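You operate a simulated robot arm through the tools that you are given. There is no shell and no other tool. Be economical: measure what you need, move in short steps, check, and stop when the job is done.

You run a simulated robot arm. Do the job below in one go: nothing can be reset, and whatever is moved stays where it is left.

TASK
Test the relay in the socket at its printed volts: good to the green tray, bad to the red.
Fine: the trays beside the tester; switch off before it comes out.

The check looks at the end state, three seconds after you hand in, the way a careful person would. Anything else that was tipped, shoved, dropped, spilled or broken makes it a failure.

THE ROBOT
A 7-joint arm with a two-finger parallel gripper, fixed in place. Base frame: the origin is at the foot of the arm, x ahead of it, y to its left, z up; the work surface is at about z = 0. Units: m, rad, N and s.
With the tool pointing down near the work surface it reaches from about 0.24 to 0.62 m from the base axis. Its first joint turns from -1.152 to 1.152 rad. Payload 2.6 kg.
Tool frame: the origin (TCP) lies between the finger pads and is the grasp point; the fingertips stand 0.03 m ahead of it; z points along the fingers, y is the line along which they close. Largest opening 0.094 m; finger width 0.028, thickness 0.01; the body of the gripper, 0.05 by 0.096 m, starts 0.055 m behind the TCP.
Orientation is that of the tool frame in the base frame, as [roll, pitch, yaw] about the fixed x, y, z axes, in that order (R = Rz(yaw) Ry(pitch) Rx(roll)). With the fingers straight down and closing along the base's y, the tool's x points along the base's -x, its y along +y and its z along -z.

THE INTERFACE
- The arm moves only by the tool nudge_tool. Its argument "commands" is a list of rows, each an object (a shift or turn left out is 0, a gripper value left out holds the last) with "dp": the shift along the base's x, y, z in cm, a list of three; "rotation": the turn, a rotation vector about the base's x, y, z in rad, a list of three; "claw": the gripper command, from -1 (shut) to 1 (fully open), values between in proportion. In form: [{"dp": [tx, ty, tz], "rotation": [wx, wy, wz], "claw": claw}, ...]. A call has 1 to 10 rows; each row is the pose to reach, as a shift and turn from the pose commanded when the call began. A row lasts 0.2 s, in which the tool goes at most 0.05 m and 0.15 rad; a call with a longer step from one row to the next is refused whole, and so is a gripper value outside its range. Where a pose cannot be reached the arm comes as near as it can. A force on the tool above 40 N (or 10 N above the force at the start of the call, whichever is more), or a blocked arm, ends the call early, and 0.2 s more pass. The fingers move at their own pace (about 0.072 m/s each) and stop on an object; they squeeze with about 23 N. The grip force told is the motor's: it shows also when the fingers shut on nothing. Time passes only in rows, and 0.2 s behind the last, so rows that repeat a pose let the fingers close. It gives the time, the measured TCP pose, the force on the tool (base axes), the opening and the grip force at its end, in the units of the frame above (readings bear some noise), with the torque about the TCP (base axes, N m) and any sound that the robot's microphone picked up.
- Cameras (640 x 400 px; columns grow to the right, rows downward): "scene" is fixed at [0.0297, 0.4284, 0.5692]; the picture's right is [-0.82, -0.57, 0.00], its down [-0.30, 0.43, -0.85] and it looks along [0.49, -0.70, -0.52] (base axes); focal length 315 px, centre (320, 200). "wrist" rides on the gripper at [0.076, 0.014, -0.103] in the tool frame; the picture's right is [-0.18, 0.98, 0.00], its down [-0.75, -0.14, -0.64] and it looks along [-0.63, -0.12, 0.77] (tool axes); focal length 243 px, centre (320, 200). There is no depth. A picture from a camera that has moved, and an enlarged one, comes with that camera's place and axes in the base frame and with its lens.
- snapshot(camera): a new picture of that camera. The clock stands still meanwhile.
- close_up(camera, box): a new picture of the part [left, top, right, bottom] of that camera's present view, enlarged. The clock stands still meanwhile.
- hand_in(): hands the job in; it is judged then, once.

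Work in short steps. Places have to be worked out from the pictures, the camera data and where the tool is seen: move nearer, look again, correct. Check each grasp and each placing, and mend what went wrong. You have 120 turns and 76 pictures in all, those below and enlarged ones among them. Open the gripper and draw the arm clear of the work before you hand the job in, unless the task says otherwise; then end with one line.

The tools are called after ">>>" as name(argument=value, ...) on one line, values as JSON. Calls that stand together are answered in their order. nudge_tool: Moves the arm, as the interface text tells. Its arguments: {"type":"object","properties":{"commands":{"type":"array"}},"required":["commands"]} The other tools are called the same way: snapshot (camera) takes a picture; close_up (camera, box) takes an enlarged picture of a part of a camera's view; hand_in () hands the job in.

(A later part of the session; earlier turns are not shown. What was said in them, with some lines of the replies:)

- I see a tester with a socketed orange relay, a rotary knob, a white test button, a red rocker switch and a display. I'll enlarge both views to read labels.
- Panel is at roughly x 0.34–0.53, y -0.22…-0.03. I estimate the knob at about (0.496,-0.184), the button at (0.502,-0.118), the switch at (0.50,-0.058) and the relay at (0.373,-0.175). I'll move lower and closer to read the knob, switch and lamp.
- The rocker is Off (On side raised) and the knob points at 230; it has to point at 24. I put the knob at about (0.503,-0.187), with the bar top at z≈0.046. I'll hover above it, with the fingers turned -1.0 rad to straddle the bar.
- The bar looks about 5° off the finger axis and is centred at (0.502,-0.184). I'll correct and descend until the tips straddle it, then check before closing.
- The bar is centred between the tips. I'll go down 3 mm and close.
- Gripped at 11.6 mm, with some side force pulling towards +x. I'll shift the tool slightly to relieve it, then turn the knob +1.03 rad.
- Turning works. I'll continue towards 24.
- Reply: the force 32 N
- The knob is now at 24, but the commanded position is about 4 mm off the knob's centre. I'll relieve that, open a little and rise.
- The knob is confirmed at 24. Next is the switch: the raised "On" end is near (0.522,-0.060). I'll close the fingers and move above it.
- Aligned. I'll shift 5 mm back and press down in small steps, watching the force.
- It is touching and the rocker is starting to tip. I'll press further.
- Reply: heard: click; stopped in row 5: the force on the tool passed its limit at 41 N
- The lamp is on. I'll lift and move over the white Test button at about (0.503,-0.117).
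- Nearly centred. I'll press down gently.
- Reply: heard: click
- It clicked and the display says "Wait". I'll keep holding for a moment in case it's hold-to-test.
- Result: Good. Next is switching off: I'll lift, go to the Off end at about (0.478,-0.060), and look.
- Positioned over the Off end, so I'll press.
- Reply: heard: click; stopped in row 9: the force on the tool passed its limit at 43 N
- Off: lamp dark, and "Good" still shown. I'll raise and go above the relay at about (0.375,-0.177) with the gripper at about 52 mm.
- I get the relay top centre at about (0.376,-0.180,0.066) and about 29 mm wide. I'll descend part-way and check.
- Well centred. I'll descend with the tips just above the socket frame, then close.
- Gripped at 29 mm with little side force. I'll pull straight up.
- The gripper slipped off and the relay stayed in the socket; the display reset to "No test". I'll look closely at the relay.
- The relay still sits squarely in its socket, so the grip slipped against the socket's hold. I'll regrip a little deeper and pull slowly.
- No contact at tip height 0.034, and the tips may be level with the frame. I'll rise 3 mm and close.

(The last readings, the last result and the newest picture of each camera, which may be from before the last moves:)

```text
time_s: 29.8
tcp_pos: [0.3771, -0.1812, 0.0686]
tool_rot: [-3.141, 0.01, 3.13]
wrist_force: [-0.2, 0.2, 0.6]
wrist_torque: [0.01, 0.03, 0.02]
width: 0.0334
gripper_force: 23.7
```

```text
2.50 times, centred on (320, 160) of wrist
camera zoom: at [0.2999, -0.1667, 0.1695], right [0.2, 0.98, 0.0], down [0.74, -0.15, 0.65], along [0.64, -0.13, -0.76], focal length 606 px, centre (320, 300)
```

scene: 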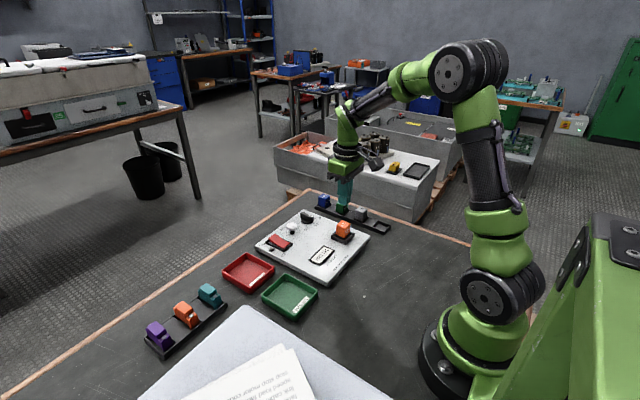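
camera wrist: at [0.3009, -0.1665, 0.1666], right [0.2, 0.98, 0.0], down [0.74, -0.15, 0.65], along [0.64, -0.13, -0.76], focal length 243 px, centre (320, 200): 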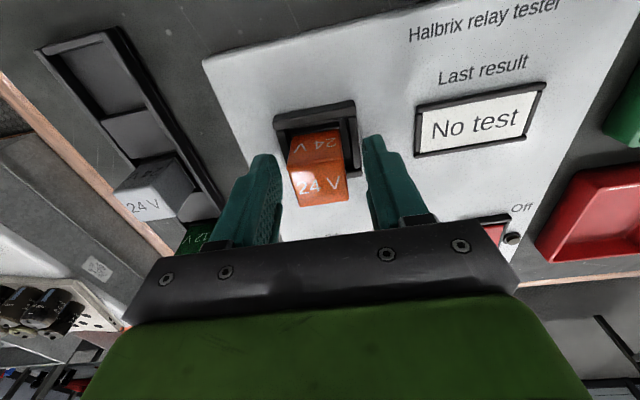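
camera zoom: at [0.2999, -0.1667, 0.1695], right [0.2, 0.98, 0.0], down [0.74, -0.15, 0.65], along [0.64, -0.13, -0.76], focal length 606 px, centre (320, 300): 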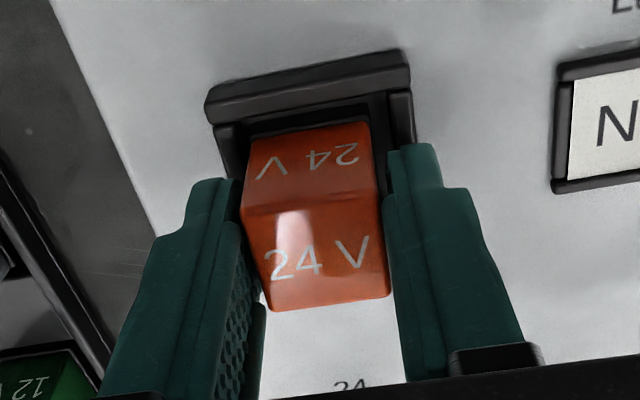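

The 33 mm width suggests the tips caught the frame bars rather than the relay. I'll reopen, rise 4 mm, and close again.

>>> nudge_tool(commands=[{"dp": [0, 0, 0], "claw": 0}, {"dp": [0, 0, 0]}, {"dp": [0, 0, 0.4]}, {"dp": [0, 0, 0.4], "claw": -1}, {"dp": [0, 0, 0.4]}, {"dp": [0, 0, 0.4]}, {"dp": [0, 0, 0.4]}])

>>> close_up(camera="wrist", box=[240, 80, 400, 240])

```text
time_s: 31.4
tcp_pos: [0.377, -0.1808, 0.0724]
tool_rot: [3.142, 0.009, 3.13]
wrist_force: [-0.6, 0.5, -0.6]
wrist_torque: [-0.01, 0.0, 0.03]
width: 0.0292
gripper_force: 23.0
```

```text
2.50 times, centred on (320, 160) of wrist
camera zoom: at [0.2998, -0.1667, 0.1739], right [0.2, 0.98, 0.0], down [0.74, -0.15, 0.65], along [0.64, -0.13, -0.76], focal length 606 px, centre (320, 300)
```

zoom: 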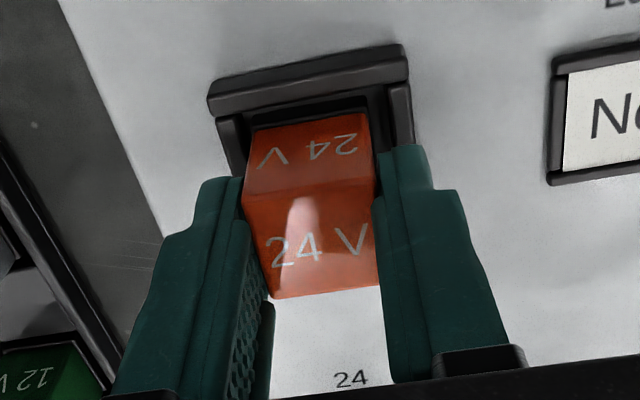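

Now gripping the relay at 29 mm. I'll pull very gently and read the force.

>>> nudge_tool(commands=[{"dp": [0, 0, 0.1]}, {"dp": [0, 0, 0.2]}, {"dp": [0, 0, 0.3]}])

>>> close_up(camera="scene", box=[310, 205, 370, 245])

```text
time_s: 32.2
tcp_pos: [0.3774, -0.1809, 0.0758]
tool_rot: [3.141, 0.009, 3.13]
wrist_force: [0.7, 0.1, -1.0]
wrist_torque: [0.02, 0.0, 0.03]
width: 0.029
gripper_force: 22.9
```

```text
10.00 times, centred on (340, 225) of scene
camera zoom: at [0.0297, 0.4284, 0.5692], right [-0.82, -0.57, 0.0], down [-0.3, 0.43, -0.85], along [0.49, -0.7, -0.52], focal length 3151 px, centre (120, -50)
```

zoom: 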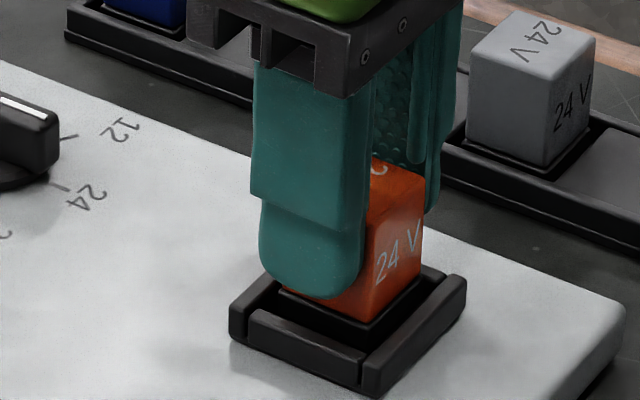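

The relay is rising with the fingers. I'll continue slowly.

>>> nudge_tool(commands=[{"dp": [0, 0, 0.15]}, {"dp": [0, 0, 0.3]}, {"dp": [0, 0, 0.45]}, {"dp": [0, 0, 0.6]}, {"dp": [0, 0, 0.75]}, {"dp": [0, 0, 0.9]}])

>>> close_up(camera="scene", box=[310, 205, 370, 245])

```text
time_s: 33.6
tcp_pos: [0.3761, -0.1806, 0.0849]
tool_rot: [3.141, 0.011, 3.13]
wrist_force: [0.0, -0.7, -0.9]
wrist_torque: [-0.01, 0.0, -0.02]
width: 0.0291
gripper_force: 22.9
```

```text
10.00 times, centred on (340, 225) of scene
camera zoom: at [0.0297, 0.4284, 0.5692], right [-0.82, -0.57, 0.0], down [-0.3, 0.43, -0.85], along [0.49, -0.7, -0.52], focal length 3151 px, centre (120, -50)
```

zoom: 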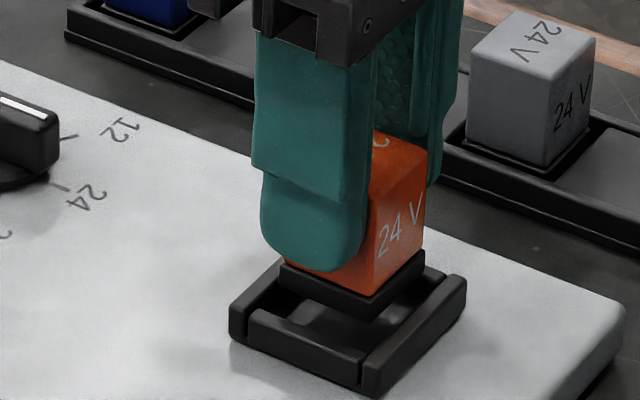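

It's coming out, black base included. I'll carry on upwards at a slow pace.

>>> nudge_tool(commands=[{"dp": [0, 0, 0.3]}, {"dp": [0, 0, 0.7]}, {"dp": [0, 0, 1.2]}, {"dp": [0, 0, 1.8]}, {"dp": [0, 0, 2.5]}, {"dp": [0, 0, 3.2]}, {"dp": [0, 0, 4]}, {"dp": [0, 0, 4.8]}, {"dp": [0, 0, 5.4]}, {"dp": [0, 0, 5.6]}])

>>> snapshot(camera="scene")

>>> snapshot(camera="wrist")

```text
time_s: 35.8
tcp_pos: [0.3768, -0.181, 0.1402]
tool_rot: [3.141, 0.012, 3.129]
wrist_force: [0.0, -0.6, -0.8]
wrist_torque: [0.0, 0.01, 0.01]
width: 0.029
gripper_force: 22.9
```

```text
29 pictures are left
```

scene: 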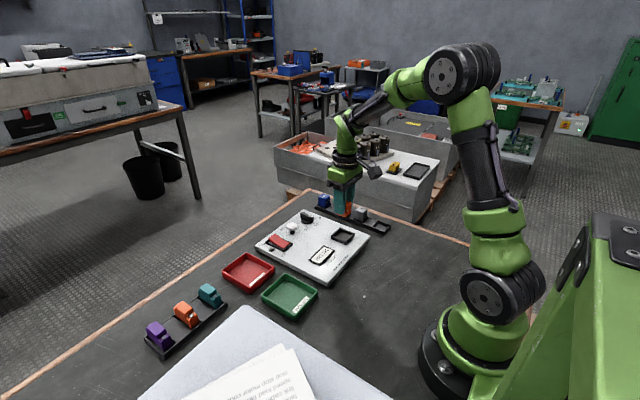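

```text
28 pictures are left
camera wrist: at [0.3002, -0.1666, 0.2419], right [0.2, 0.98, 0.0], down [0.74, -0.15, 0.65], along [0.64, -0.13, -0.76], focal length 243 px, centre (320, 200)
```

wrist: 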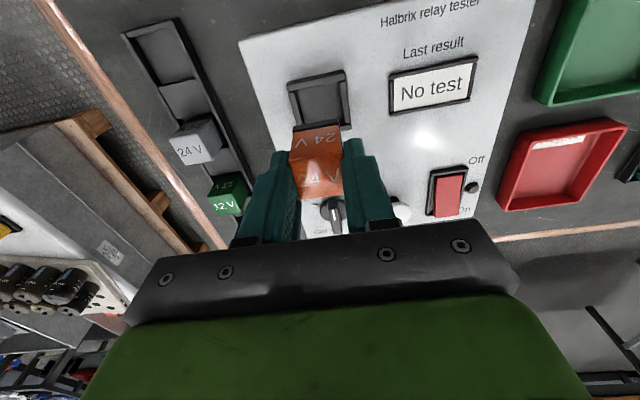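

The relay is held and the socket is empty. I'll carry it smoothly to above the green tray at about (0.374, 0.06).

>>> nudge_tool(commands=[{"dp": [0, 1, 0]}, {"dp": [0, 3, 0]}, {"dp": [0, 5.5, 0]}, {"dp": [0, 8.5, 0]}, {"dp": [0, 11.5, 0]}, {"dp": [0, 14.5, 0]}, {"dp": [0, 17.5, 0]}, {"dp": [0, 20, 0]}, {"dp": [0, 21.5, 0]}, {"dp": [0, 22, 0]}])

>>> snapshot(camera="wrist")

>>> close_up(camera="scene", box=[220, 200, 380, 320])

```text
time_s: 38.0
tcp_pos: [0.3754, 0.0384, 0.1413]
tool_rot: [-3.14, 0.011, 3.131]
wrist_force: [-1.1, -0.6, -0.1]
wrist_torque: [-0.01, 0.05, 0.0]
width: 0.0291
gripper_force: 22.4
```

```text
27 pictures are left
camera wrist: at [0.2987, 0.0526, 0.2428], right [0.2, 0.98, 0.0], down [0.74, -0.15, 0.65], along [0.64, -0.13, -0.76], focal length 243 px, centre (320, 200)
```

wrist: 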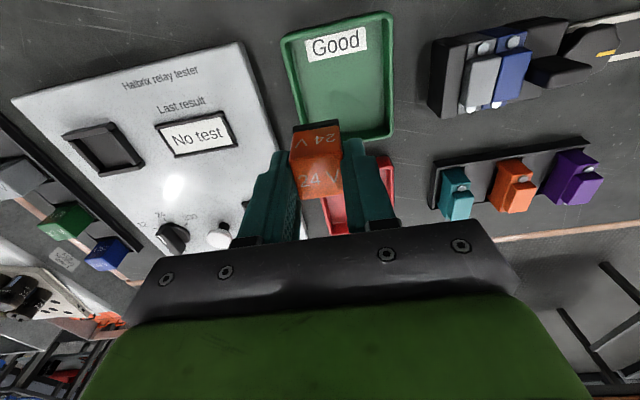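

```text
3.33 times, centred on (300, 260) of scene
camera zoom: at [0.0297, 0.4284, 0.5692], right [-0.82, -0.57, 0.0], down [-0.3, 0.43, -0.85], along [0.49, -0.7, -0.52], focal length 1050 px, centre (387, 0)
```

zoom: 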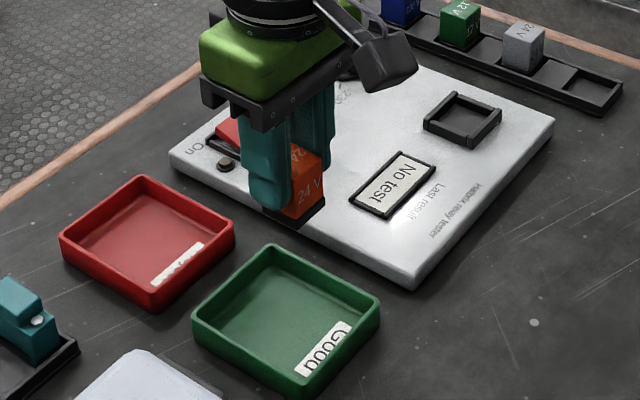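

I compute the tray centre at about (0.367,0.058). I'll move over it and descend part-way.

>>> nudge_tool(commands=[{"dp": [-0.3, 0.7, 0]}, {"dp": [-0.8, 1.9, -0.5]}, {"dp": [-0.8, 1.9, -1.5]}, {"dp": [-0.8, 1.9, -3]}, {"dp": [-0.8, 1.9, -4.5]}, {"dp": [-0.8, 1.9, -5.5]}, {"dp": [-0.8, 1.9, -6]}])

>>> snapshot(camera="wrist")

>>> close_up(camera="scene", box=[220, 240, 340, 330])

```text
time_s: 39.6
tcp_pos: [0.3687, 0.0563, 0.0794]
tool_rot: [-3.141, 0.013, 3.129]
wrist_force: [-0.3, 0.2, -1.3]
wrist_torque: [0.0, 0.02, 0.0]
width: 0.029
gripper_force: 22.9
```

```text
25 pictures are left
camera wrist: at [0.2921, 0.0716, 0.1816], right [0.2, 0.98, 0.0], down [0.74, -0.15, 0.65], along [0.64, -0.13, -0.76], focal length 243 px, centre (320, 200)
```

wrist: 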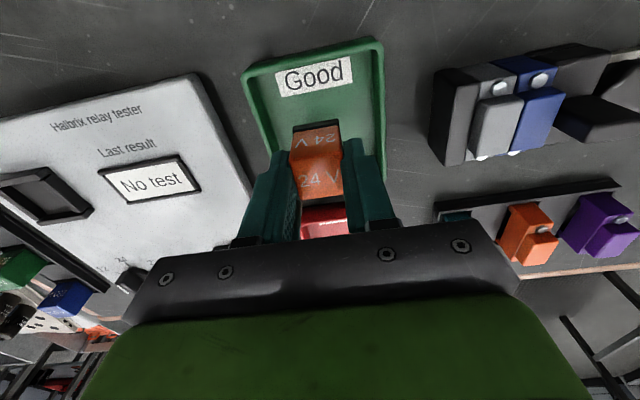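

```text
4.44 times, centred on (280, 285) of scene
camera zoom: at [0.0297, 0.4284, 0.5692], right [-0.82, -0.57, 0.0], down [-0.3, 0.43, -0.85], along [0.49, -0.7, -0.52], focal length 1400 px, centre (498, -178)
```

zoom: 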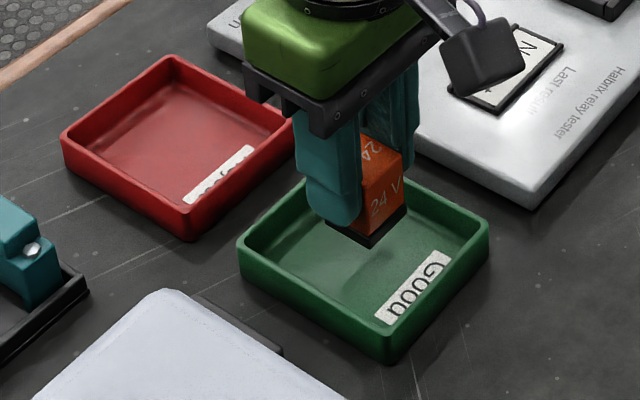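

Over the tray; a 4 mm shift in +y centres it. I'll lower slowly to contact.

>>> nudge_tool(commands=[{"dp": [-0.1, 0.4, -0.5]}, {"dp": [-0.1, 0.4, -1.1]}, {"dp": [-0.1, 0.4, -1.5]}, {"dp": [-0.1, 0.4, -1.8]}, {"dp": [-0.1, 0.4, -2.1]}, {"dp": [-0.1, 0.4, -2.3]}])

>>> close_up(camera="scene", box=[220, 240, 340, 330])

```text
time_s: 41.0
tcp_pos: [0.3676, 0.0615, 0.0574]
tool_rot: [-3.141, 0.012, 3.13]
wrist_force: [0.8, 0.0, -1.1]
wrist_torque: [-0.04, 0.0, -0.02]
width: 0.0292
gripper_force: 23.2
```

```text
4.44 times, centred on (280, 285) of scene
camera zoom: at [0.0297, 0.4284, 0.5692], right [-0.82, -0.57, 0.0], down [-0.3, 0.43, -0.85], along [0.49, -0.7, -0.52], focal length 1400 px, centre (498, -178)
```

zoom: 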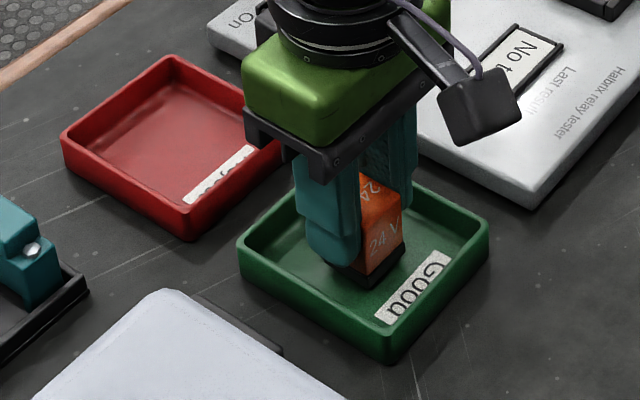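

>>> nudge_tool(commands=[{"dp": [0, 0, -0.2]}, {"dp": [0, 0, -0.35]}, {"dp": [0, 0, -0.5]}])

>>> close_up(camera="scene", box=[250, 250, 330, 310])

```text
time_s: 41.8
tcp_pos: [0.3681, 0.0616, 0.0542]
tool_rot: [3.141, 0.015, 3.128]
wrist_force: [-2.8, -2.3, 17.5]
wrist_torque: [-0.11, 0.22, 0.03]
width: 0.0293
gripper_force: 23.2
```

```text
6.67 times, centred on (290, 280) of scene
camera zoom: at [0.0297, 0.4283, 0.5692], right [-0.82, -0.57, 0.0], down [-0.3, 0.43, -0.85], along [0.49, -0.7, -0.52], focal length 2100 px, centre (520, -333)
```

zoom: 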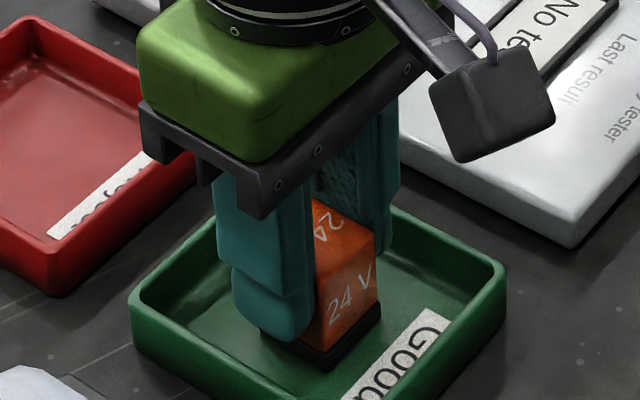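

Contact with the tray floor (17 N). I'll ease off 1.5 mm, open to about 42 mm, and rise.

>>> nudge_tool(commands=[{"dp": [0, 0, 0.2]}, {"dp": [0, 0, 0.2], "claw": -0.1}, {"dp": [0, 0, 0.2]}, {"dp": [0, 0, 0.2]}, {"dp": [0, 0, 2]}, {"dp": [0, 0, 5]}, {"dp": [0, 0, 9]}, {"dp": [0, 0, 13]}])

>>> snapshot(camera="scene")

>>> snapshot(camera="wrist")

```text
time_s: 43.6
tcp_pos: [0.3648, 0.0605, 0.183]
tool_rot: [-3.14, 0.012, 3.129]
wrist_force: [-0.5, 0.2, 1.3]
wrist_torque: [0.01, -0.01, -0.01]
width: 0.0425
gripper_force: 0.0
```

```text
21 pictures are left
```

scene: 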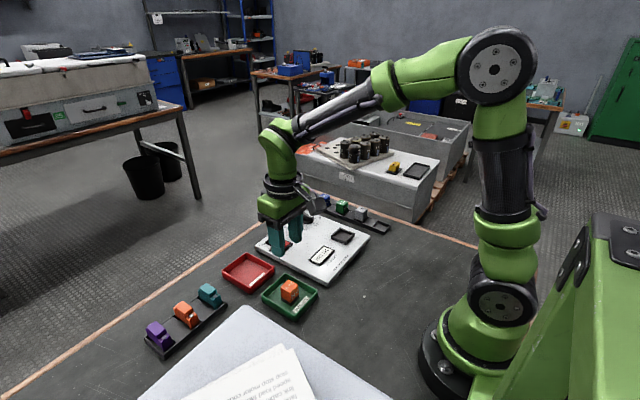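

```text
20 pictures are left
camera wrist: at [0.2889, 0.0744, 0.2838], right [0.2, 0.98, 0.0], down [0.75, -0.15, 0.65], along [0.64, -0.13, -0.76], focal length 243 px, centre (320, 200)
```

wrist: 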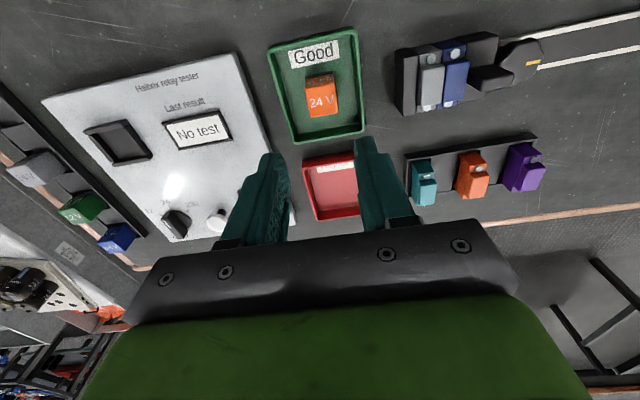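

The relay stands upright in the green tray. I'll open fully, raise the arm clear, and take a last look.

>>> nudge_tool(commands=[{"dp": [0, -2, 4], "claw": 1}, {"dp": [0, -4, 8]}, {"dp": [0, -6, 12]}, {"dp": [0, -8, 16]}, {"dp": [0, -8, 16]}])

>>> close_up(camera="scene", box=[220, 180, 400, 320])

```text
time_s: 44.8
tcp_pos: [0.3682, -0.0208, 0.3411]
tool_rot: [-3.141, 0.011, 3.129]
wrist_force: [0.0, 0.8, -0.1]
wrist_torque: [0.01, 0.01, -0.02]
width: 0.0938
gripper_force: 0.1
```

```text
2.86 times, centred on (310, 250) of scene
camera zoom: at [0.0297, 0.4284, 0.5692], right [-0.82, -0.57, 0.0], down [-0.3, 0.43, -0.85], along [0.49, -0.7, -0.52], focal length 900 px, centre (349, 57)
```

zoom: 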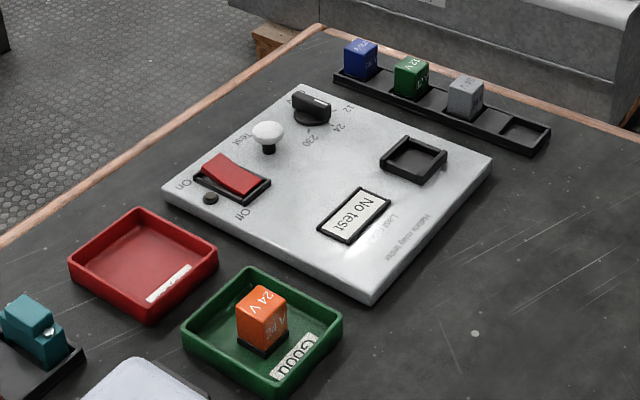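

The tester hasn't moved and is switched off, the relay is in the green tray, and nothing else was disturbed. I'll hand in now.

>>> hand_in()

```text
The job is handed in.
```

The relay tested Good at its printed 24 V and is now in the green tray; I switched the tester off before taking the relay out, which took two tries because my first grip slipped.
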